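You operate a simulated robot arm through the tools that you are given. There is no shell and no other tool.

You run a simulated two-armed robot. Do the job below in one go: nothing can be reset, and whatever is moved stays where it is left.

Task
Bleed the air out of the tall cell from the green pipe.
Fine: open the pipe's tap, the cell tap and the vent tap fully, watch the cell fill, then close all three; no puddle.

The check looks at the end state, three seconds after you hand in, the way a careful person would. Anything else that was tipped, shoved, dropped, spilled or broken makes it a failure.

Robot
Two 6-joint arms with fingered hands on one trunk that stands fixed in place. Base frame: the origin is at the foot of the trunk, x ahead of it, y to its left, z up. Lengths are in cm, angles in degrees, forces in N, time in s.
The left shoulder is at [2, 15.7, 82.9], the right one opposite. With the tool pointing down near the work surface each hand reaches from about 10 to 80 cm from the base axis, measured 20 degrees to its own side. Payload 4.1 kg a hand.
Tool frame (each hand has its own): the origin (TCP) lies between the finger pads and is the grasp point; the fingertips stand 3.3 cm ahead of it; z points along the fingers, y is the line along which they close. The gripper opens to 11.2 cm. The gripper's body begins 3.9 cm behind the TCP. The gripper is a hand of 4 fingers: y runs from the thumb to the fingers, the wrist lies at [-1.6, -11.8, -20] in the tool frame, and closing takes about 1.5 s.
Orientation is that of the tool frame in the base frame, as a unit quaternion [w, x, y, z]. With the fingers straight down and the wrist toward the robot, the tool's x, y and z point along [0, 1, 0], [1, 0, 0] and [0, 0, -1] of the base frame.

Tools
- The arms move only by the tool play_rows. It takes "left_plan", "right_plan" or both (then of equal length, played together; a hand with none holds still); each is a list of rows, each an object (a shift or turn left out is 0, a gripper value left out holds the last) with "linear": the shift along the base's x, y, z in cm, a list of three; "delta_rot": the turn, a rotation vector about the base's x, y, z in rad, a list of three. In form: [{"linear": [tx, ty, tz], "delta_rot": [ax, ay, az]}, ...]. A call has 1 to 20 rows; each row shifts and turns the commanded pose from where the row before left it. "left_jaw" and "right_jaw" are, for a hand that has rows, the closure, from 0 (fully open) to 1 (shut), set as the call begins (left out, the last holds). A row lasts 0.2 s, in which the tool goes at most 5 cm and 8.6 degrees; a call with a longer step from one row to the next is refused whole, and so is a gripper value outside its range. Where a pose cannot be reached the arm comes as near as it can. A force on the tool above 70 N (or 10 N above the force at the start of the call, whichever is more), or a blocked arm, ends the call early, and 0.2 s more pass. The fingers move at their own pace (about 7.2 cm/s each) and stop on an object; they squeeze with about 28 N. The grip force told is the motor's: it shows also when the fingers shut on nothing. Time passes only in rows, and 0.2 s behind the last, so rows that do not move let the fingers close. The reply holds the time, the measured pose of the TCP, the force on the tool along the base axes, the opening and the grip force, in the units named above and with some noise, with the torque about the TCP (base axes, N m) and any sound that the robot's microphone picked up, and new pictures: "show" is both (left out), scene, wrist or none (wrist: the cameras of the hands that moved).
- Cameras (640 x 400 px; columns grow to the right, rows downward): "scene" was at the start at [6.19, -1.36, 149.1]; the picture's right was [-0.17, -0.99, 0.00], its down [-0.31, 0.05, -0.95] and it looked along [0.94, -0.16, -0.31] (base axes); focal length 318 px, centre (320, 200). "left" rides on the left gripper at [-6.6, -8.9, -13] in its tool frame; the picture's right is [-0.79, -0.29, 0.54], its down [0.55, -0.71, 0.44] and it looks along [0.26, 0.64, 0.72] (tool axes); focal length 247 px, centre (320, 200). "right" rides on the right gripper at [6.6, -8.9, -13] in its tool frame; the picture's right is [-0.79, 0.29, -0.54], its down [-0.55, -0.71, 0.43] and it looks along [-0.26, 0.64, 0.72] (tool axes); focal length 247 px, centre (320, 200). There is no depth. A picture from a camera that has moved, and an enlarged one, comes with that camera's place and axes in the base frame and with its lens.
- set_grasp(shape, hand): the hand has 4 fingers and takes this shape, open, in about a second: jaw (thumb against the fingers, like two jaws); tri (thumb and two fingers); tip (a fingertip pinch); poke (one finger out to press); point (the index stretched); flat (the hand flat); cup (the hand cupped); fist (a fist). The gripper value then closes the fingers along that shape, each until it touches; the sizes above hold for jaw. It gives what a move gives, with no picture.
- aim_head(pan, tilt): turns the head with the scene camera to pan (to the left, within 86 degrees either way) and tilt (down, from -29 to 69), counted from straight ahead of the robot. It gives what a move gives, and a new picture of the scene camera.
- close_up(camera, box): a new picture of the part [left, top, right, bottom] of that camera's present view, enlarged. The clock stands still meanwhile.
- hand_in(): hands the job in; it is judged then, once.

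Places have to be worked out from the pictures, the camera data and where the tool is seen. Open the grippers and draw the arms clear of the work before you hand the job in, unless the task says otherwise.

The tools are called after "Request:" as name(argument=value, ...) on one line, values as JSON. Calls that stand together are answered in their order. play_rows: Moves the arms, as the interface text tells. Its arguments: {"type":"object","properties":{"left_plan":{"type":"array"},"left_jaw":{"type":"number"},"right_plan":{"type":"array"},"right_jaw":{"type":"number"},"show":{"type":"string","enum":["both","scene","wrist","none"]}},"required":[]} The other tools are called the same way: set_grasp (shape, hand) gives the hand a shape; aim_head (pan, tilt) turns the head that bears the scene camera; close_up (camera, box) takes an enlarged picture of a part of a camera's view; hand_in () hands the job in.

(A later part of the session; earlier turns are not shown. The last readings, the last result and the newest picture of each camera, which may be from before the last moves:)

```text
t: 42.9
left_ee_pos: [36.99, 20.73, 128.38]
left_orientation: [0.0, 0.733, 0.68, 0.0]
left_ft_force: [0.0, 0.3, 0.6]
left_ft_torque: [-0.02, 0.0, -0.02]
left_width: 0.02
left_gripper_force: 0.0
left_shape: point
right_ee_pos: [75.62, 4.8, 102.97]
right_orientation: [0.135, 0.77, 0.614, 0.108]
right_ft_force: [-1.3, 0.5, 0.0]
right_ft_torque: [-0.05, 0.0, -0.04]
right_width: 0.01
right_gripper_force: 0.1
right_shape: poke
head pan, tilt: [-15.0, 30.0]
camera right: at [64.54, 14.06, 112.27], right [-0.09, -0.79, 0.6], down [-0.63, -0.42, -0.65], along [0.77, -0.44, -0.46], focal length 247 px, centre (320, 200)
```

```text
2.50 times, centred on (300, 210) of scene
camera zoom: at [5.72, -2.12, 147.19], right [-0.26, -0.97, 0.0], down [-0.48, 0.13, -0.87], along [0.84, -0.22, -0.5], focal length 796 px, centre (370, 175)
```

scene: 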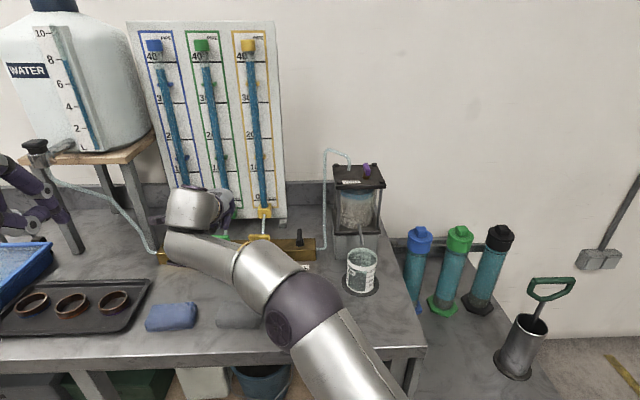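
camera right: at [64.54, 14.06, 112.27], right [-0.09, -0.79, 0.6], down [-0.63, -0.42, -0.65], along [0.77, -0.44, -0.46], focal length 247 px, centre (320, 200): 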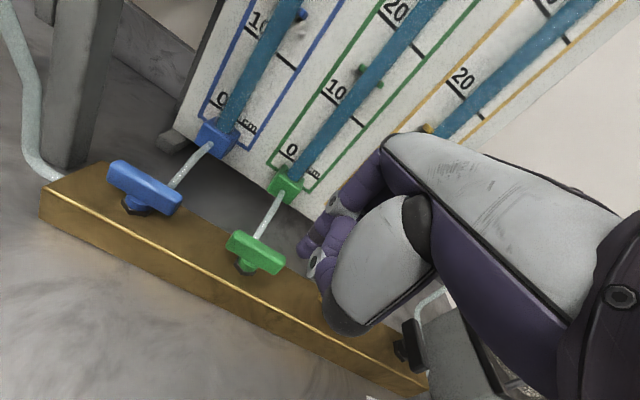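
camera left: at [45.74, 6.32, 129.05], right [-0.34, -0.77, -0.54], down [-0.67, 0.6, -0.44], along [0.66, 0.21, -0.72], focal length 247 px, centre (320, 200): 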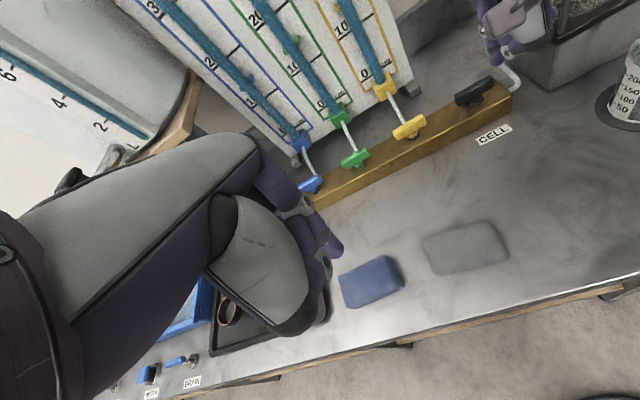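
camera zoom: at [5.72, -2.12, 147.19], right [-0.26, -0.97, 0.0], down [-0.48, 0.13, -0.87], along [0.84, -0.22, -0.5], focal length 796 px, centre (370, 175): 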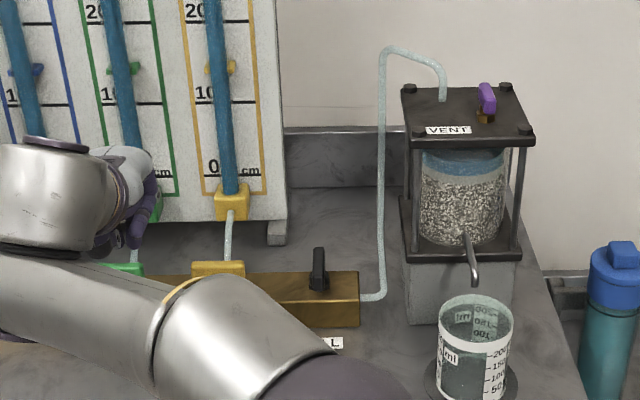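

With the right hand at the green tap the head camera still sees the whole cell clearly. I lower to handle height in front of the green handle's right half and check alignment.

Request:
play_rows(right_plan=[{"linear": [0.037, 0.16, -1.5]}, {"linear": [0.037, 0.16, -1.5]}, {"linear": [0, 0, -1.5]}, {"linear": [0, 0, -1.35]}, {}], show="none")

Request:
close_up(camera="right", box=[200, 150, 360, 270])

Request:
close_up(camera="scene", box=[320, 150, 420, 250])

Request:
close_up(camera="scene", box=[130, 20, 290, 140])

```text
t: 44.0
left_ee_pos: [36.91, 20.71, 128.25]
left_orientation: [0.0, 0.733, 0.68, 0.0]
left_ft_force: [0.4, -0.2, -0.1]
left_ft_torque: [0.03, 0.05, -0.01]
left_width: 0.02
left_gripper_force: 0.0
left_shape: point
right_ee_pos: [75.73, 5.22, 97.24]
right_orientation: [0.135, 0.77, 0.614, 0.109]
right_ft_force: [0.0, -0.2, 0.5]
right_ft_torque: [-0.02, 0.03, 0.0]
right_width: 0.0
right_gripper_force: 0.1
right_shape: poke
head pan, tilt: [-15.0, 30.0]
```

```text
3.33 times, centred on (280, 210) of right
camera zoom: at [64.69, 14.46, 106.42], right [-0.09, -0.79, 0.6], down [-0.63, -0.42, -0.65], along [0.77, -0.44, -0.46], focal length 823 px, centre (453, 167)
```

zoom: 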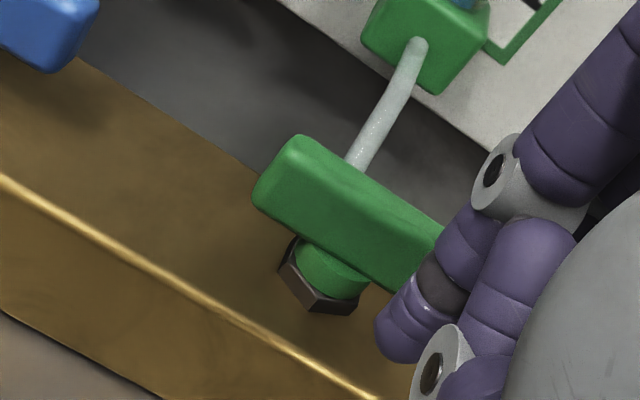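

```text
4.00 times, centred on (370, 200) of scene
camera zoom: at [5.73, -2.11, 147.19], right [-0.26, -0.97, 0.0], down [-0.48, 0.13, -0.87], along [0.84, -0.22, -0.5], focal length 1274 px, centre (120, 200)
```

zoom: 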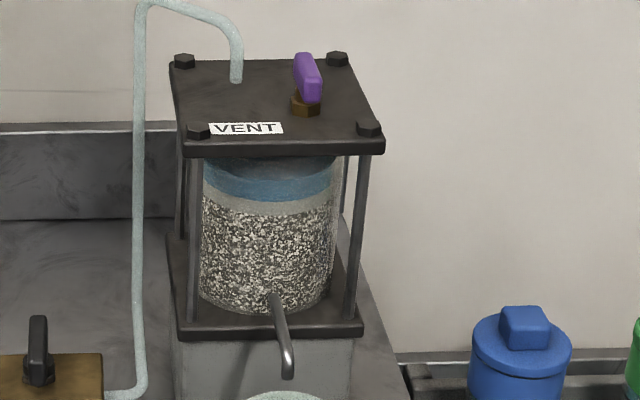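

```text
3.33 times, centred on (210, 80) of scene
camera zoom: at [5.73, -2.11, 147.19], right [-0.26, -0.97, 0.0], down [-0.48, 0.13, -0.87], along [0.84, -0.22, -0.5], focal length 1061 px, centre (687, 600)
```

zoom: 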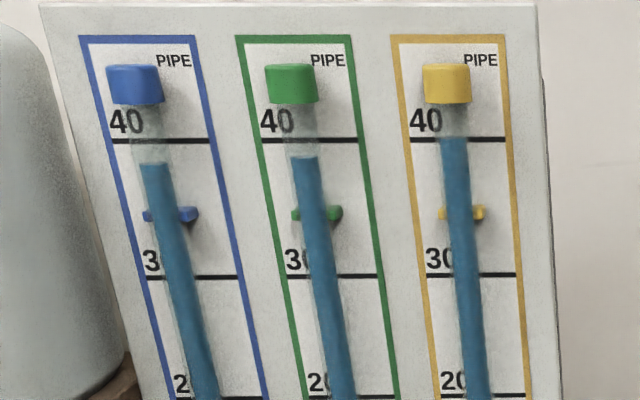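

Baseline noted: blue/green pipes at about 38.5, yellow at 40, cell with an air gap under the lid. Everything's aligned, so I open the green tap along the same arc in one go and then look immediately.

Request:
play_rows(right_plan=[{"linear": [0.518, -0.156, 0]}, {"linear": [0.518, -0.156, 0]}, {"linear": [0.518, -0.156, 0]}, {"linear": [0.518, -0.156, 0]}, {"linear": [0.352, -0.03, 0]}, {"linear": [0.359, 0, 0]}, {"linear": [0.319, 0.049, 0]}, {"linear": [0.079, 0.207, 0]}, {"linear": [0.071, 0.22, 0]}], show="none")

Request:
close_up(camera="right", box=[200, 150, 360, 270])

Request:
close_up(camera="scene", box=[320, 150, 420, 250])

Request:
close_up(camera="scene", box=[130, 20, 290, 140])

```text
t: 46.0
left_ee_pos: [36.81, 20.7, 128.38]
left_orientation: [0.0, 0.733, 0.68, 0.001]
left_ft_force: [-0.4, -0.6, -0.6]
left_ft_torque: [0.0, 0.0, 0.01]
left_width: 0.0
left_gripper_force: 0.1
left_shape: point
right_ee_pos: [79.07, 4.63, 97.14]
right_orientation: [0.136, 0.771, 0.613, 0.108]
right_ft_force: [1.1, -15.3, 1.9]
right_ft_torque: [-0.38, -0.03, -0.31]
right_width: 0.0
right_gripper_force: 0.1
right_shape: poke
head pan, tilt: [-15.0, 30.0]
```

```text
3.33 times, centred on (280, 210) of right
camera zoom: at [67.94, 13.99, 106.43], right [-0.1, -0.79, 0.6], down [-0.63, -0.42, -0.65], along [0.77, -0.44, -0.46], focal length 823 px, centre (453, 167)
```

zoom: 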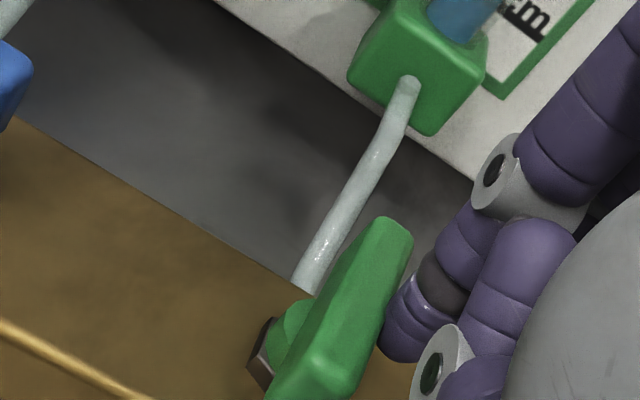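

```text
4.00 times, centred on (370, 200) of scene
camera zoom: at [5.73, -2.18, 147.19], right [-0.26, -0.97, 0.0], down [-0.48, 0.13, -0.87], along [0.84, -0.22, -0.5], focal length 1274 px, centre (120, 200)
```

zoom: 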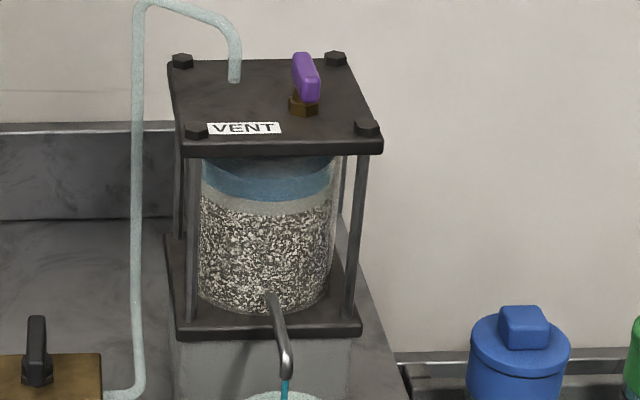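

```text
3.33 times, centred on (210, 80) of scene
camera zoom: at [5.73, -2.18, 147.19], right [-0.26, -0.97, 0.0], down [-0.48, 0.13, -0.87], along [0.84, -0.22, -0.5], focal length 1061 px, centre (687, 600)
```

zoom: 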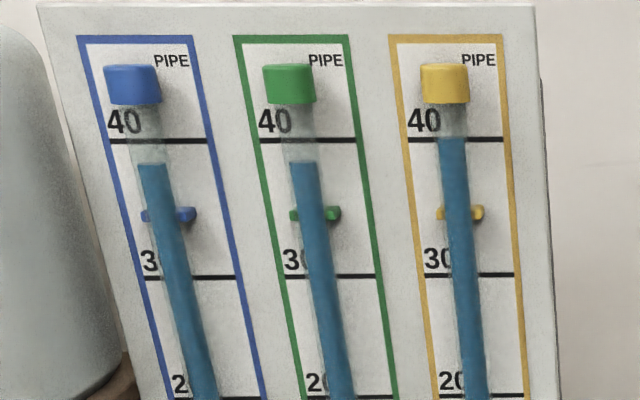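

Flow has started: water trickles from the spout into the beaker, the green column is dropping slowly and the cell's water band is thickening. The handle is at its stop (15 N); I give it a last nudge and move the finger straight to the closing position beside the handle's near end.

Request:
play_rows(right_plan=[{"linear": [0.045, 0.2, 0]}, {"linear": [-0.32, -0.88, 0]}, {"linear": [-1.4, 0.17, 0], "delta_rot": [0, 0, -0.13]}, {"linear": [-1.405, 0.58, 0], "delta_rot": [0, 0, -0.13]}], show="none")

Request:
close_up(camera="scene", box=[345, 180, 395, 220])

Request:
close_up(camera="right", box=[200, 150, 360, 270])

Request:
close_up(camera="scene", box=[130, 20, 290, 140])

Request:
close_up(camera="scene", box=[320, 150, 420, 300])

```text
t: 47.0
left_ee_pos: [36.92, 20.7, 128.33]
left_orientation: [0.0, 0.733, 0.68, 0.0]
left_ft_force: [1.0, 0.7, -0.8]
left_ft_torque: [0.02, 0.0, 0.03]
left_width: 0.0
left_gripper_force: 0.0
left_shape: point
right_ee_pos: [75.44, 4.97, 96.92]
right_orientation: [0.149, 0.843, 0.508, 0.09]
right_ft_force: [-0.2, -0.4, 0.6]
right_ft_torque: [0.02, -0.04, 0.01]
right_width: 0.0
right_gripper_force: 0.1
right_shape: poke
right hand out of reach, approached as far as the arm can: row 4
head pan, tilt: [-15.0, 30.0]
```

```text
10.00 times, centred on (370, 200) of scene
camera zoom: at [5.75, -2.13, 147.19], right [-0.26, -0.97, 0.0], down [-0.48, 0.13, -0.87], along [0.84, -0.22, -0.5], focal length 3184 px, centre (-180, 200)
```

zoom: 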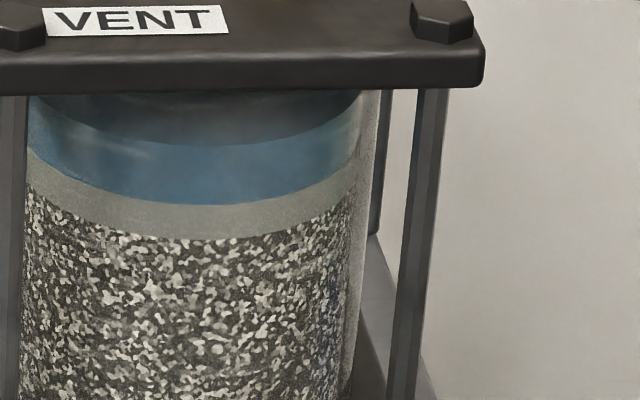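

```text
3.33 times, centred on (280, 210) of right
camera zoom: at [67.14, 16.71, 106.16], right [-0.29, -0.74, 0.6], down [-0.72, -0.25, -0.65], along [0.63, -0.62, -0.46], focal length 823 px, centre (453, 167)
```

zoom: 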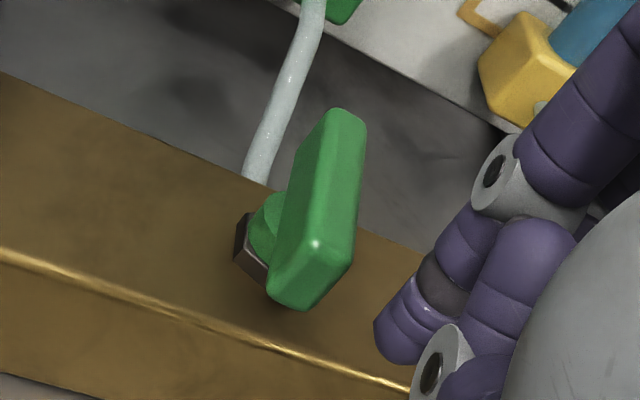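

```text
3.33 times, centred on (210, 80) of scene
camera zoom: at [5.75, -2.13, 147.19], right [-0.26, -0.97, 0.0], down [-0.48, 0.13, -0.87], along [0.84, -0.22, -0.5], focal length 1061 px, centre (687, 600)
```

zoom: 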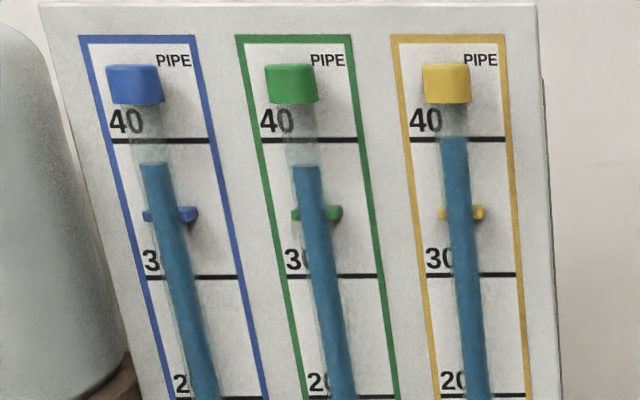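

```text
2.67 times, centred on (370, 225) of scene
camera zoom: at [5.75, -2.13, 147.19], right [-0.26, -0.97, 0.0], down [-0.48, 0.13, -0.87], along [0.84, -0.22, -0.5], focal length 849 px, centre (187, 133)
```

zoom: 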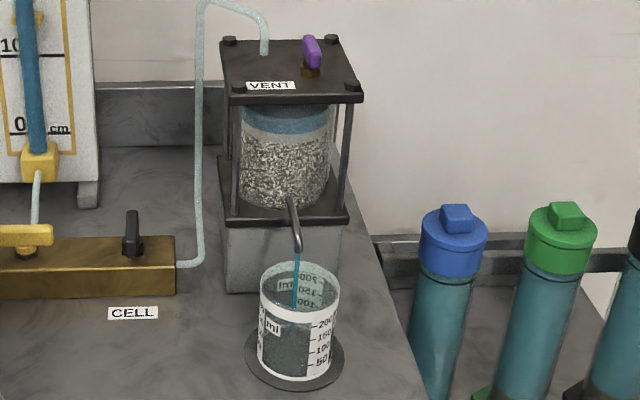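

Green falls about 0.4 cm/s and the cell's water line rises slowly; roughly 8 s of fill remain by my estimate. The last yaw step was at the arm's limit, so I undo half of it while waiting a second, then re-measure.

Request:
play_rows(right_plan=[{"linear": [0, 0, 0], "delta_rot": [0, 0, 0.13]}, {}, {}, {}], show="none")

Request:
close_up(camera="scene", box=[345, 180, 395, 220])

Request:
close_up(camera="right", box=[200, 150, 360, 270])

Request:
close_up(camera="scene", box=[320, 150, 420, 300])

```text
t: 48.0
left_ee_pos: [36.94, 20.74, 128.33]
left_orientation: [0.0, 0.734, 0.679, 0.001]
left_ft_force: [0.1, 0.1, -0.2]
left_ft_torque: [0.03, 0.0, -0.01]
left_width: 0.0
left_gripper_force: 0.0
left_shape: point
right_ee_pos: [75.83, 5.03, 96.87]
right_orientation: [0.142, 0.809, 0.562, 0.099]
right_ft_force: [-0.8, 0.1, 0.0]
right_ft_torque: [0.02, -0.02, 0.02]
right_width: 0.0
right_gripper_force: 0.0
right_shape: poke
right hand out of reach, approached as far as the arm can: row 1
head pan, tilt: [-15.0, 30.0]
```

```text
10.00 times, centred on (370, 200) of scene
camera zoom: at [5.74, -2.11, 147.19], right [-0.26, -0.97, 0.0], down [-0.48, 0.13, -0.87], along [0.84, -0.22, -0.5], focal length 3184 px, centre (-180, 200)
```

zoom: 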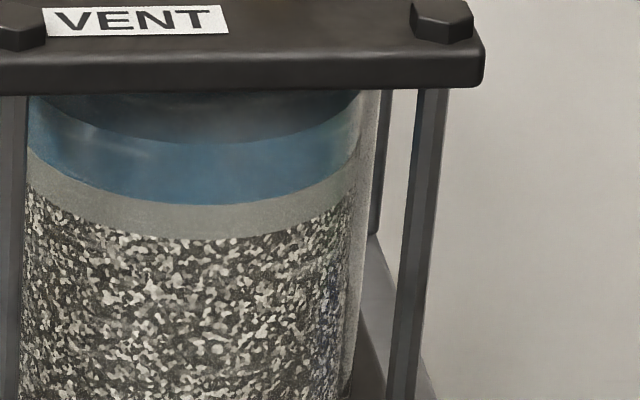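

```text
3.33 times, centred on (280, 210) of right
camera zoom: at [66.07, 15.73, 106.25], right [-0.2, -0.77, 0.6], down [-0.68, -0.34, -0.65], along [0.71, -0.54, -0.46], focal length 823 px, centre (453, 167)
```

zoom: 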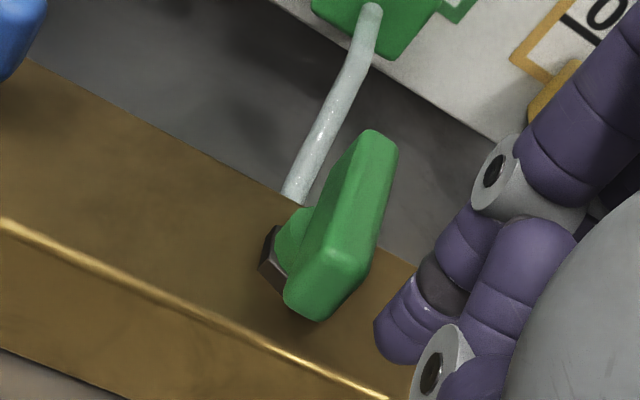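

```text
2.67 times, centred on (370, 225) of scene
camera zoom: at [5.74, -2.11, 147.19], right [-0.26, -0.97, 0.0], down [-0.48, 0.13, -0.87], along [0.84, -0.22, -0.5], focal length 849 px, centre (187, 133)
```

zoom: 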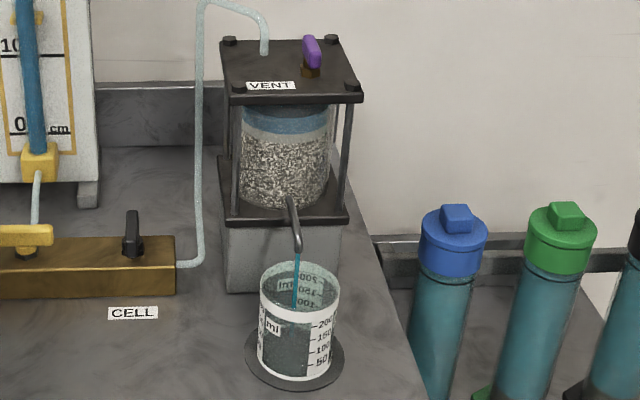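

The fill is slower than guessed (about 2 px/s in this view, ~45 px to go). I set the finger a touch further forward for a good closing contact and let about 3 s pass.

Request:
play_rows(right_plan=[{"linear": [0.39, -0.09, 0]}, {}, {}, {}, {}, {}, {}, {}, {}, {}, {}, {}, {}, {}], show="none")

Request:
close_up(camera="scene", box=[345, 180, 395, 220])

Request:
close_up(camera="scene", box=[130, 20, 290, 140])

Request:
close_up(camera="scene", box=[320, 150, 420, 300])

Request:
close_up(camera="right", box=[200, 150, 360, 270])

```text
t: 51.0
left_ee_pos: [36.91, 20.63, 128.27]
left_orientation: [0.0, 0.733, 0.68, -0.001]
left_ft_force: [-0.6, -0.5, -0.1]
left_ft_torque: [0.01, 0.01, 0.0]
left_width: 0.0
left_gripper_force: 0.0
left_shape: point
right_ee_pos: [76.13, 4.99, 96.99]
right_orientation: [0.142, 0.808, 0.563, 0.099]
right_ft_force: [-0.9, -0.1, 0.3]
right_ft_torque: [0.01, -0.04, 0.0]
right_width: 0.0
right_gripper_force: 0.0
right_shape: poke
head pan, tilt: [-15.0, 30.0]
```

```text
10.00 times, centred on (370, 200) of scene
camera zoom: at [5.74, -2.11, 147.19], right [-0.26, -0.97, 0.0], down [-0.48, 0.13, -0.87], along [0.84, -0.22, -0.5], focal length 3184 px, centre (-180, 200)
```

zoom: 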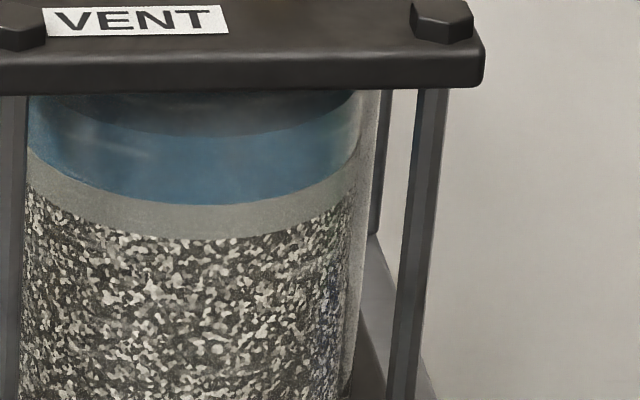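

```text
3.33 times, centred on (210, 80) of scene
camera zoom: at [5.74, -2.11, 147.19], right [-0.26, -0.97, 0.0], down [-0.48, 0.13, -0.87], along [0.84, -0.22, -0.5], focal length 1061 px, centre (687, 600)
```

zoom: 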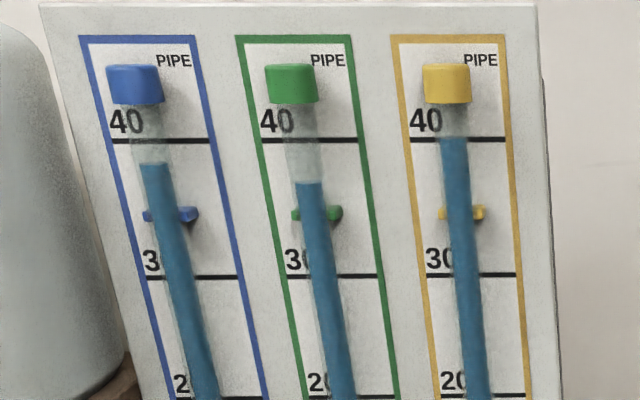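

```text
2.67 times, centred on (370, 225) of scene
camera zoom: at [5.74, -2.11, 147.19], right [-0.26, -0.97, 0.0], down [-0.48, 0.13, -0.87], along [0.84, -0.22, -0.5], focal length 849 px, centre (187, 133)
```

zoom: 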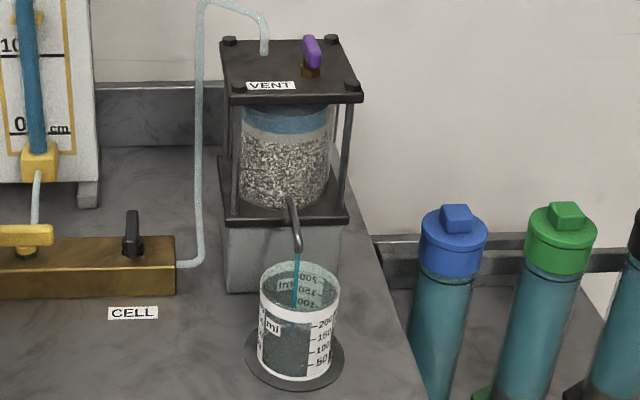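

```text
3.33 times, centred on (280, 210) of right
camera zoom: at [66.39, 15.62, 106.27], right [-0.2, -0.77, 0.6], down [-0.68, -0.34, -0.65], along [0.71, -0.54, -0.46], focal length 823 px, centre (453, 167)
```

zoom: 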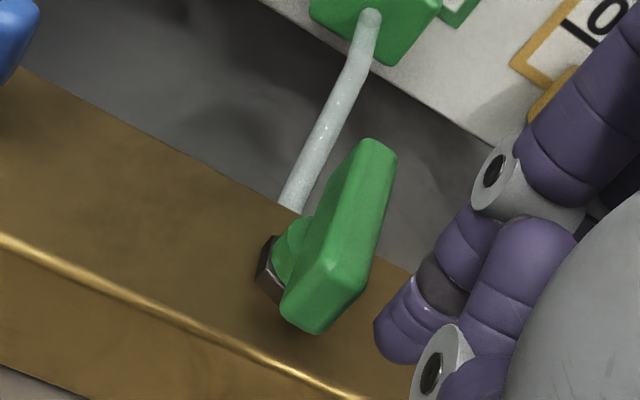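

The water line moved from 143 to 135 px in 3 s; the head camera loses it behind the lid's edge near 90 px while the glass top is around 60 px, so I want a lower view. About 25 s remain, so I lower the left hand in front of the bench edge, tilted up and yawed right, so its camera looks under the right forearm at the cell.

Request:
play_rows(left_plan=[{"linear": [0.46, -0.79, -2.85], "delta_rot": [0, 0, -0.121]}, {"linear": [0.46, -0.79, -2.85], "delta_rot": [0, 0, -0.121]}, {"linear": [0.46, -0.79, -2.85], "delta_rot": [0, 0, -0.121]}, {"linear": [0.46, -0.79, -2.85], "delta_rot": [-0.0554, -0.1187, 0]}, {"linear": [0.46, -0.79, -2.85], "delta_rot": [-0.0554, -0.1187, 0]}, {"linear": [0.46, -0.79, -2.85], "delta_rot": [-0.0554, -0.1187, 0]}, {"linear": [0.46, -0.79, -2.85], "delta_rot": [-0.0554, -0.1187, 0]}, {"linear": [0.46, -0.79, -2.85], "delta_rot": [-0.0554, -0.1187, 0]}, {"linear": [0.46, -0.79, -2.85], "delta_rot": [-0.0554, -0.1187, 0]}, {"linear": [0.46, -0.79, -2.85], "delta_rot": [-0.0554, -0.1187, 0]}, {"linear": [0.46, -0.79, -2.85], "delta_rot": [-0.0554, -0.1187, 0]}], show="both")

Request:
close_up(camera="scene", box=[345, 180, 395, 220])

```text
t: 53.5
left_ee_pos: [42.06, 16.22, 110.65]
left_orientation: [0.318, 0.783, 0.495, 0.2]
left_ft_force: [0.2, 0.0, 0.3]
left_ft_torque: [-0.01, 0.0, 0.04]
left_width: 0.0
left_gripper_force: 0.0
left_shape: point
left hand out of reach, approached as far as the arm can: row 6, 7, 8, 9, 10
right_ee_pos: [76.22, 5.08, 97.02]
right_orientation: [0.142, 0.808, 0.563, 0.1]
right_ft_force: [-1.1, 0.0, 0.9]
right_ft_torque: [0.01, 0.0, 0.01]
right_width: 0.02
right_gripper_force: 0.0
right_shape: poke
head pan, tilt: [-15.0, 30.0]
camera left: at [25.36, 16.85, 113.87], right [-0.19, -0.79, -0.58], down [0.05, 0.59, -0.81], along [0.98, -0.18, -0.07], focal length 247 px, centre (320, 200)
```

scene: 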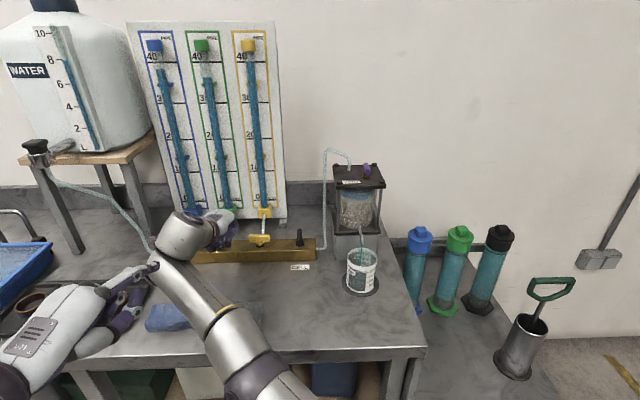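
left: 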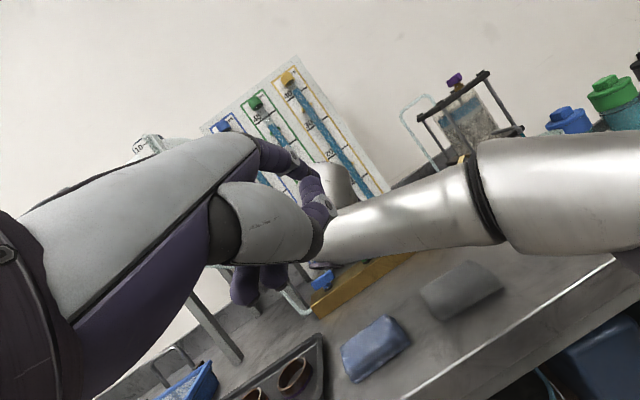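

```text
10.00 times, centred on (370, 200) of scene
camera zoom: at [5.7, -2.13, 147.19], right [-0.26, -0.97, 0.0], down [-0.48, 0.13, -0.87], along [0.84, -0.22, -0.5], focal length 3184 px, centre (-180, 200)
```

zoom: 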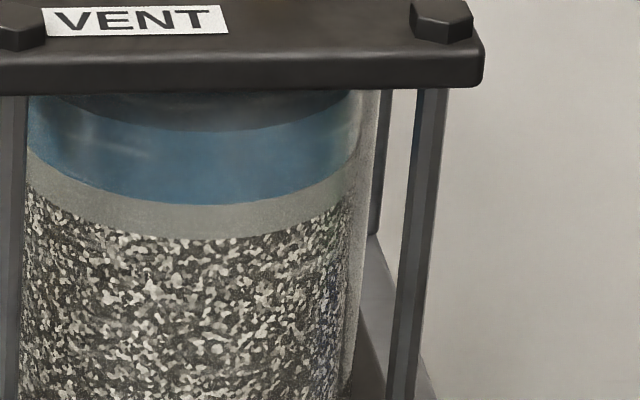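

The left hand stopped short, but its camera already has a nearly level view of the cell over the right forearm. Zooming in on it.

Request:
close_up(camera="left", box=[420, 70, 520, 140])

```text
5.71 times, centred on (470, 105) of left
camera zoom: at [25.36, 16.85, 113.87], right [-0.19, -0.79, -0.58], down [0.05, 0.59, -0.81], along [0.98, -0.18, -0.07], focal length 1411 px, centre (-537, 743)
```

zoom: 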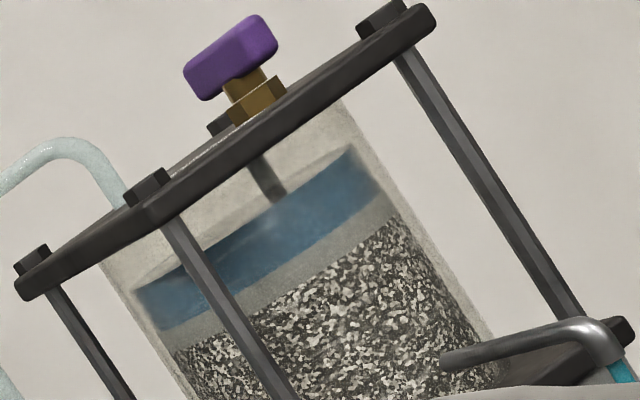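

Excellent: I can see the water surface and the remaining air gap of about 1.8–2 cm directly. I wait about 4 s and re-measure.

Request:
play_rows(right_plan=[{}, {}, {}, {}, {}, {}, {}, {}, {}, {}, {}, {}, {}, {}, {}, {}, {}, {}, {}, {}], show="none")

Request:
close_up(camera="left", box=[420, 70, 520, 140])

Request:
close_up(camera="scene", box=[320, 150, 420, 300])

Request:
close_up(camera="scene", box=[130, 20, 290, 140])

```text
t: 57.6
left_ee_pos: [42.2, 16.19, 110.55]
left_orientation: [0.319, 0.782, 0.497, 0.199]
left_ft_force: [0.9, 0.1, 0.8]
left_ft_torque: [0.02, -0.01, 0.0]
left_width: 0.01
left_gripper_force: 0.1
left_shape: point
right_ee_pos: [76.1, 4.94, 96.92]
right_orientation: [0.142, 0.808, 0.563, 0.099]
right_ft_force: [0.0, -1.4, -0.7]
right_ft_torque: [0.02, 0.02, 0.02]
right_width: 0.0
right_gripper_force: 0.0
right_shape: poke
head pan, tilt: [-15.0, 30.0]
```

```text
5.71 times, centred on (470, 105) of left
camera zoom: at [25.4, 16.87, 113.88], right [-0.19, -0.79, -0.58], down [0.05, 0.58, -0.81], along [0.98, -0.18, -0.07], focal length 1411 px, centre (-537, 743)
```

zoom: 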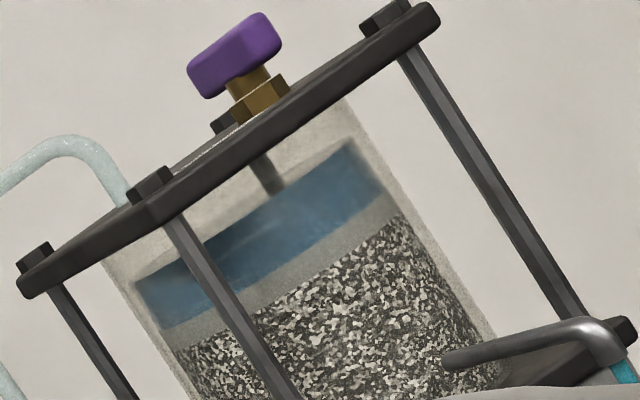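

```text
2.67 times, centred on (370, 225) of scene
camera zoom: at [5.74, -2.11, 147.19], right [-0.26, -0.97, 0.0], down [-0.48, 0.13, -0.87], along [0.84, -0.22, -0.5], focal length 849 px, centre (187, 133)
```

zoom: 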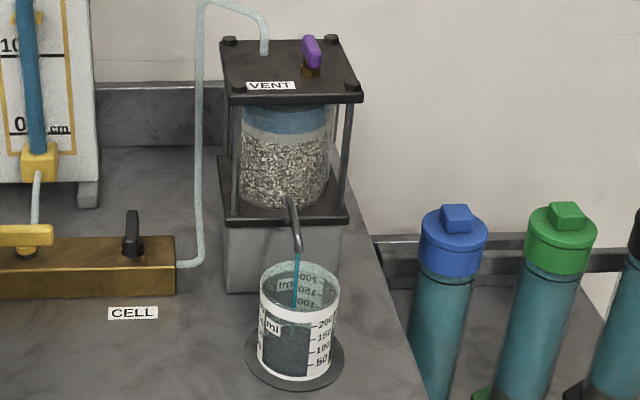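

```text
3.33 times, centred on (210, 80) of scene
camera zoom: at [5.74, -2.11, 147.19], right [-0.26, -0.97, 0.0], down [-0.48, 0.13, -0.87], along [0.84, -0.22, -0.5], focal length 1061 px, centre (687, 600)
```

zoom: 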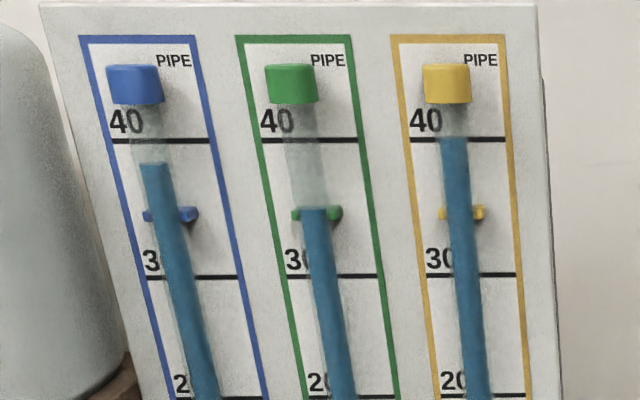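

The gap shrank by roughly 8 px in 4 s (about 40 px left). Waiting another 4 s.

Request:
play_rows(right_plan=[{}, {}, {}, {}, {}, {}, {}, {}, {}, {}, {}, {}, {}, {}, {}, {}, {}, {}, {}, {}], show="none")

Request:
close_up(camera="left", box=[420, 70, 520, 140])

Request:
close_up(camera="scene", box=[320, 150, 420, 300])

```text
t: 61.9
left_ee_pos: [42.21, 16.2, 110.68]
left_orientation: [0.318, 0.782, 0.497, 0.199]
left_ft_force: [0.1, -0.3, -1.0]
left_ft_torque: [0.0, 0.01, 0.02]
left_width: 0.0
left_gripper_force: 0.0
left_shape: point
right_ee_pos: [76.1, 5.0, 96.95]
right_orientation: [0.143, 0.808, 0.563, 0.1]
right_ft_force: [0.1, 0.5, 0.2]
right_ft_torque: [-0.02, 0.01, 0.02]
right_width: 0.0
right_gripper_force: 0.1
right_shape: poke
head pan, tilt: [-15.0, 30.0]
```

```text
5.71 times, centred on (470, 105) of left
camera zoom: at [25.4, 16.87, 113.88], right [-0.19, -0.79, -0.58], down [0.05, 0.58, -0.81], along [0.98, -0.18, -0.07], focal length 1411 px, centre (-537, 743)
```

zoom: 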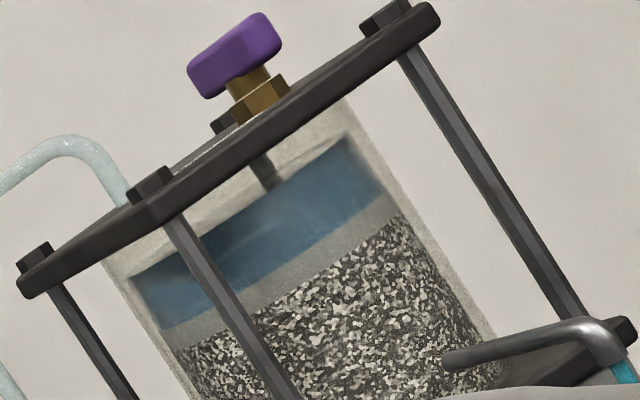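

```text
2.67 times, centred on (370, 225) of scene
camera zoom: at [5.74, -2.11, 147.19], right [-0.26, -0.97, 0.0], down [-0.48, 0.13, -0.87], along [0.84, -0.22, -0.5], focal length 849 px, centre (187, 133)
```

zoom: 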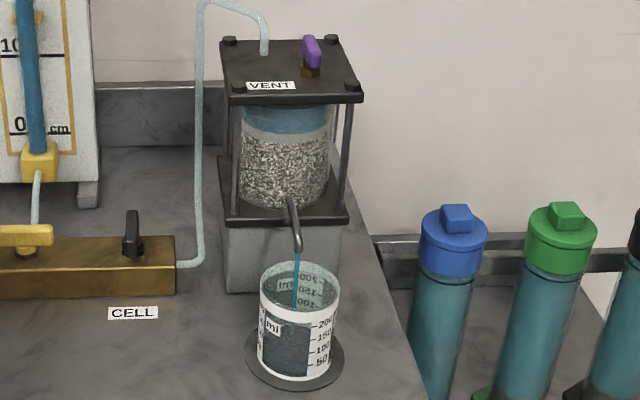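

Still filling steadily. I'll take a tighter zoom for accurate tracking and wait 4 s more.

Request:
play_rows(right_plan=[{}, {}, {}, {}, {}, {}, {}, {}, {}, {}, {}, {}, {}, {}, {}, {}, {}, {}, {}, {}], show="none")

Request:
close_up(camera="left", box=[435, 80, 491, 115])

Request:
close_up(camera="scene", box=[345, 180, 395, 220])

Request:
close_up(camera="scene", box=[335, 230, 395, 300])

```text
t: 66.0
left_ee_pos: [42.02, 16.22, 110.67]
left_orientation: [0.318, 0.782, 0.497, 0.199]
left_ft_force: [0.0, 0.1, 0.2]
left_ft_torque: [-0.02, -0.01, -0.03]
left_width: 0.0
left_gripper_force: 0.1
left_shape: point
right_ee_pos: [76.13, 4.98, 96.99]
right_orientation: [0.142, 0.808, 0.563, 0.1]
right_ft_force: [0.1, -0.2, 0.1]
right_ft_torque: [0.0, 0.02, 0.01]
right_width: 0.0
right_gripper_force: 0.0
right_shape: poke
head pan, tilt: [-15.0, 30.0]
```

```text
11.43 times, centred on (463, 98) of left
camera zoom: at [25.4, 16.87, 113.88], right [-0.19, -0.79, -0.58], down [0.05, 0.58, -0.81], along [0.98, -0.18, -0.07], focal length 2823 px, centre (-1314, 1371)
```

zoom: 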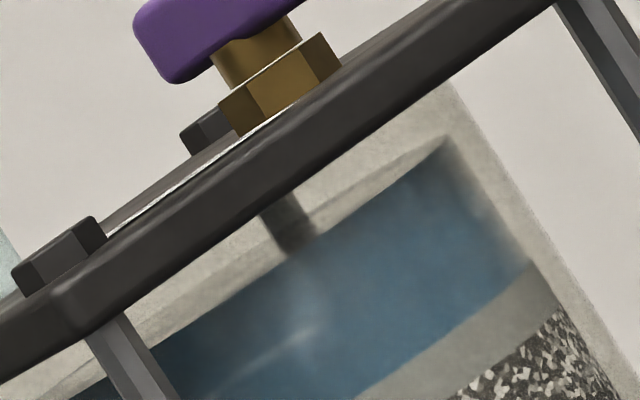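

```text
10.00 times, centred on (370, 200) of scene
camera zoom: at [5.74, -2.11, 147.19], right [-0.26, -0.97, 0.0], down [-0.48, 0.13, -0.87], along [0.84, -0.22, -0.5], focal length 3184 px, centre (-180, 200)
```

zoom: 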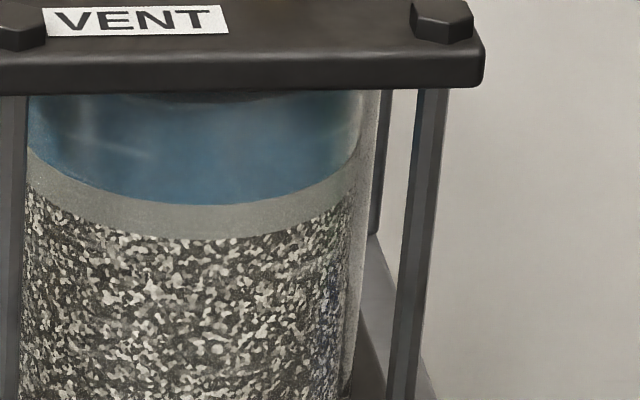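

```text
5.71 times, centred on (365, 265) of scene
camera zoom: at [5.74, -2.11, 147.19], right [-0.26, -0.97, 0.0], down [-0.48, 0.13, -0.87], along [0.84, -0.22, -0.5], focal length 1820 px, centre (63, -171)
```

zoom: 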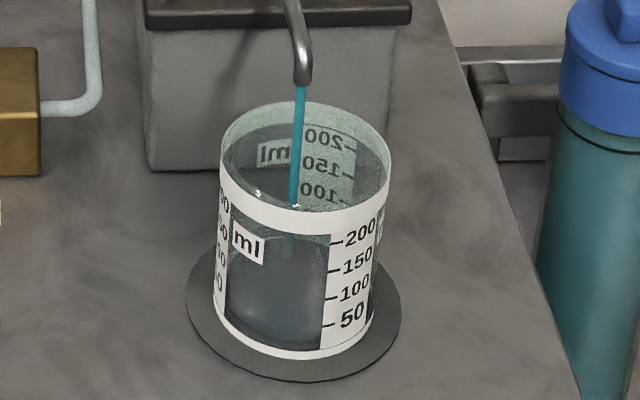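

About 1.2 cm of gap remains (rate ≈0.06 cm/s, so ~18–20 s); the beaker holds roughly 75 ml, well within capacity. Continuing to wait in steps.

Request:
play_rows(right_plan=[{}, {}, {}, {}, {}, {}, {}, {}, {}, {}, {}, {}, {}, {}, {}, {}, {}, {}, {}, {}], show="none")

Request:
close_up(camera="left", box=[435, 80, 491, 115])

Request:
close_up(camera="scene", box=[335, 230, 395, 300])

```text
t: 70.2
left_ee_pos: [42.06, 16.26, 110.6]
left_orientation: [0.318, 0.782, 0.497, 0.199]
left_ft_force: [0.6, -0.6, -0.8]
left_ft_torque: [0.0, 0.0, -0.02]
left_width: 0.0
left_gripper_force: 0.1
left_shape: point
right_ee_pos: [76.15, 5.0, 96.98]
right_orientation: [0.142, 0.808, 0.563, 0.099]
right_ft_force: [-0.4, 0.3, 0.5]
right_ft_torque: [0.01, -0.02, 0.0]
right_width: 0.03
right_gripper_force: 0.1
right_shape: poke
head pan, tilt: [-15.0, 30.0]
```

```text
11.43 times, centred on (463, 98) of left
camera zoom: at [25.4, 16.87, 113.88], right [-0.19, -0.79, -0.58], down [0.05, 0.58, -0.81], along [0.98, -0.18, -0.07], focal length 2823 px, centre (-1314, 1371)
```

zoom: 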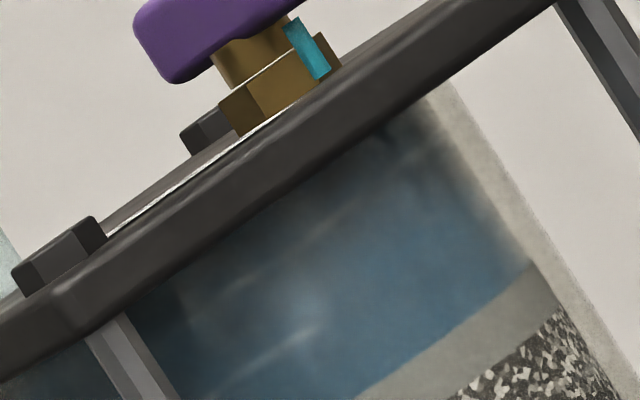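

```text
5.71 times, centred on (365, 265) of scene
camera zoom: at [5.74, -2.11, 147.19], right [-0.26, -0.97, 0.0], down [-0.48, 0.13, -0.87], along [0.84, -0.22, -0.5], focal length 1820 px, centre (63, -171)
```

zoom: 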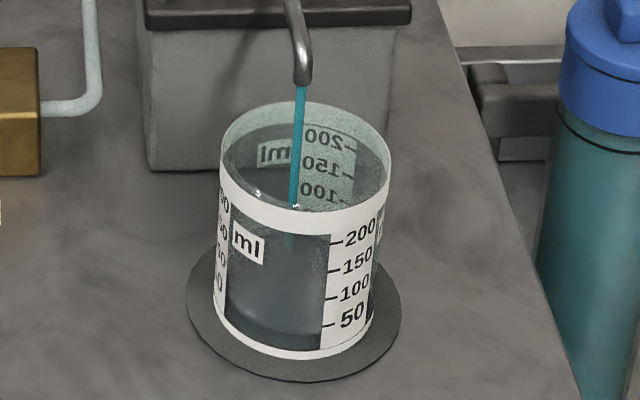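

The cell is now full — water is just showing at the vent. I close the green tap at once, pushing the handle's near end to the left and then forward.

Request:
play_rows(right_plan=[{"linear": [0.048, 1.005, 0]}, {"linear": [0.105, 0.9, 0]}, {"linear": [0.304, 0.648, 0]}, {"linear": [0.573, 0.483, 0]}, {"linear": [0.663, 0.206, 0]}, {"linear": [0.498, -0.064, 0]}], show="none")

Request:
close_up(camera="right", box=[200, 150, 360, 270])

Request:
close_up(camera="left", box=[420, 70, 520, 140])

Request:
close_up(camera="scene", box=[320, 150, 420, 250])

```text
t: 71.7
left_ee_pos: [42.05, 16.32, 110.66]
left_orientation: [0.318, 0.783, 0.497, 0.198]
left_ft_force: [0.0, 0.3, 0.0]
left_ft_torque: [0.02, -0.03, 0.03]
left_width: 0.0
left_gripper_force: 0.0
left_shape: point
right_ee_pos: [76.14, 7.48, 96.88]
right_orientation: [0.142, 0.808, 0.563, 0.1]
right_ft_force: [-0.2, 0.6, 0.1]
right_ft_torque: [0.01, 0.05, 0.0]
right_width: 0.0
right_gripper_force: 0.0
right_shape: poke
right hand out of reach, approached as far as the arm can: row 3, 4, 5, 6
head pan, tilt: [-15.0, 30.0]
```

```text
3.33 times, centred on (280, 210) of right
camera zoom: at [66.25, 18.09, 106.05], right [-0.2, -0.77, 0.6], down [-0.68, -0.34, -0.65], along [0.71, -0.54, -0.46], focal length 823 px, centre (453, 167)
```

zoom: 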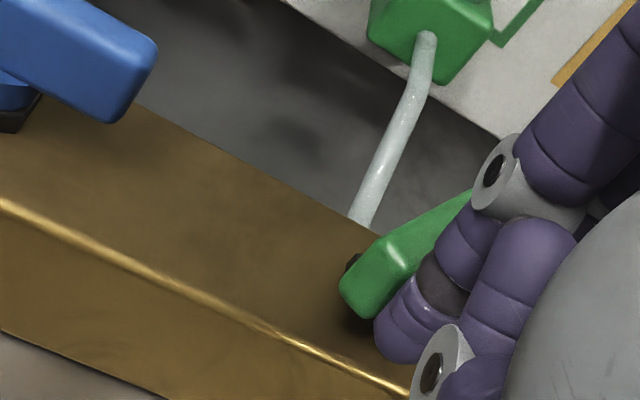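

```text
5.71 times, centred on (470, 105) of left
camera zoom: at [25.4, 16.87, 113.88], right [-0.19, -0.79, -0.58], down [0.05, 0.58, -0.81], along [0.98, -0.18, -0.07], focal length 1411 px, centre (-537, 743)
```

zoom: 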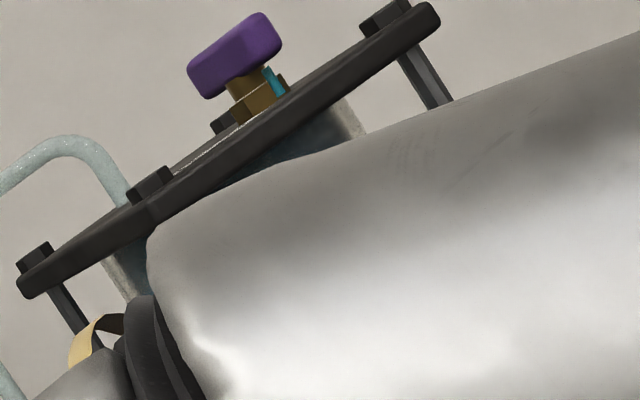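

```text
4.00 times, centred on (370, 200) of scene
camera zoom: at [5.74, -2.11, 147.19], right [-0.26, -0.97, 0.0], down [-0.48, 0.13, -0.87], along [0.84, -0.22, -0.5], focal length 1274 px, centre (120, 200)
```

zoom: 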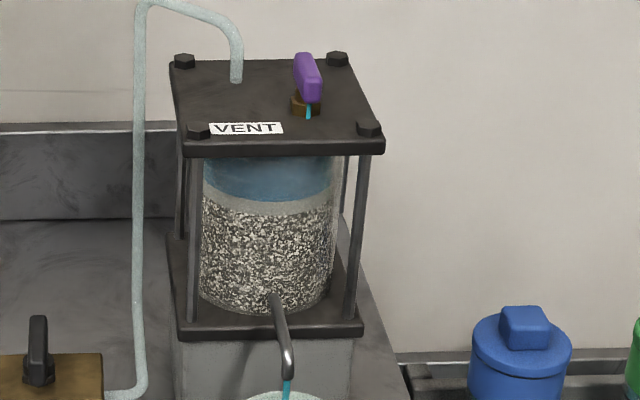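

The pose hit the arm's limit at this yaw with the green handle only partly closed. Rotating the hand's yaw back should let it complete the push to the already commanded end point.

Request:
play_rows(right_plan=[{"delta_rot": [0, 0, 0.13]}, {"delta_rot": [0, 0, 0.1]}, {}], show="none")

Request:
close_up(camera="right", box=[200, 150, 360, 270])

Request:
close_up(camera="scene", box=[320, 150, 420, 250])

```text
t: 72.5
left_ee_pos: [42.09, 16.31, 110.72]
left_orientation: [0.319, 0.783, 0.496, 0.199]
left_ft_force: [1.1, -0.1, 0.8]
left_ft_torque: [-0.01, -0.01, -0.03]
left_width: 0.0
left_gripper_force: 0.2
left_shape: point
right_ee_pos: [76.12, 7.52, 96.69]
right_orientation: [0.129, 0.738, 0.652, 0.115]
right_ft_force: [0.2, -0.4, 0.2]
right_ft_torque: [0.02, 0.01, 0.02]
right_width: 0.0
right_gripper_force: 0.1
right_shape: poke
head pan, tilt: [-15.0, 30.0]
```

```text
3.33 times, centred on (280, 210) of right
camera zoom: at [64.13, 15.59, 106.06], right [-0.01, -0.8, 0.6], down [-0.58, -0.48, -0.65], along [0.81, -0.36, -0.46], focal length 823 px, centre (453, 167)
```

zoom: 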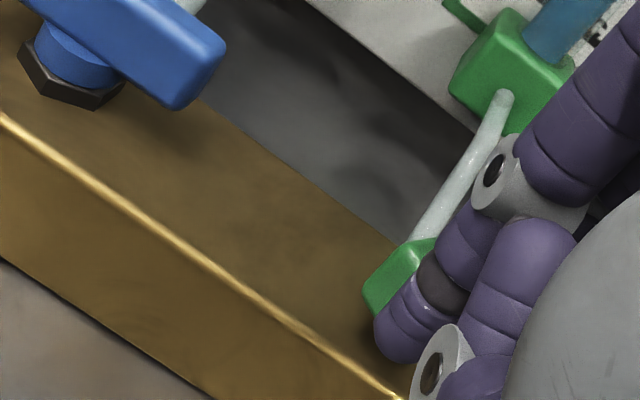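

```text
4.00 times, centred on (370, 200) of scene
camera zoom: at [5.73, -2.11, 147.19], right [-0.26, -0.97, 0.0], down [-0.48, 0.13, -0.87], along [0.84, -0.22, -0.5], focal length 1274 px, centre (120, 200)
```

zoom: 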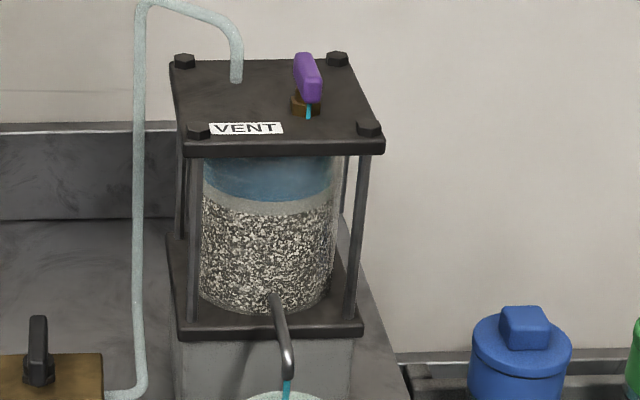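

The commanded point had been clamped, but the yaw is now fine. I continue the closing push forward and slightly left.

Request:
play_rows(right_plan=[{"linear": [0.506, 0.191, 0]}, {"linear": [0.506, 0.191, 0]}, {"linear": [0.483, 0.094, 0]}, {"linear": [0.454, -0.033, 0]}], show="none")

Request:
close_up(camera="right", box=[200, 150, 360, 270])

Request:
close_up(camera="scene", box=[320, 150, 420, 250])

```text
t: 73.5
left_ee_pos: [42.11, 16.26, 110.63]
left_orientation: [0.318, 0.782, 0.497, 0.199]
left_ft_force: [0.0, 1.2, 0.6]
left_ft_torque: [-0.03, 0.0, -0.02]
left_width: 0.02
left_gripper_force: 0.1
left_shape: point
right_ee_pos: [78.17, 8.13, 96.8]
right_orientation: [0.129, 0.738, 0.652, 0.115]
right_ft_force: [-5.3, 1.1, 0.9]
right_ft_torque: [-0.04, 0.05, -0.04]
right_width: 0.0
right_gripper_force: 0.1
right_shape: poke
head pan, tilt: [-15.0, 30.0]
```

```text
3.33 times, centred on (280, 210) of right
camera zoom: at [66.08, 16.17, 106.13], right [-0.01, -0.8, 0.6], down [-0.58, -0.48, -0.65], along [0.81, -0.36, -0.46], focal length 823 px, centre (453, 167)
```

zoom: 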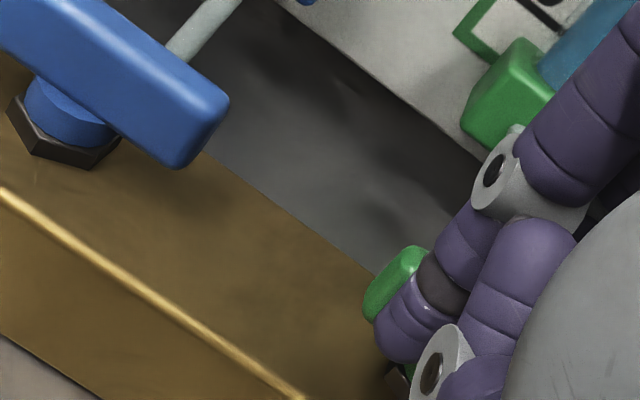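

```text
4.00 times, centred on (370, 200) of scene
camera zoom: at [5.71, -2.11, 147.19], right [-0.26, -0.97, 0.0], down [-0.48, 0.13, -0.87], along [0.84, -0.22, -0.5], focal length 1274 px, centre (120, 200)
```

zoom: 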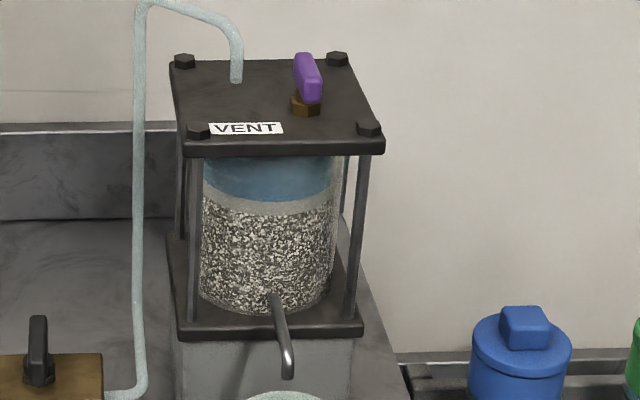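

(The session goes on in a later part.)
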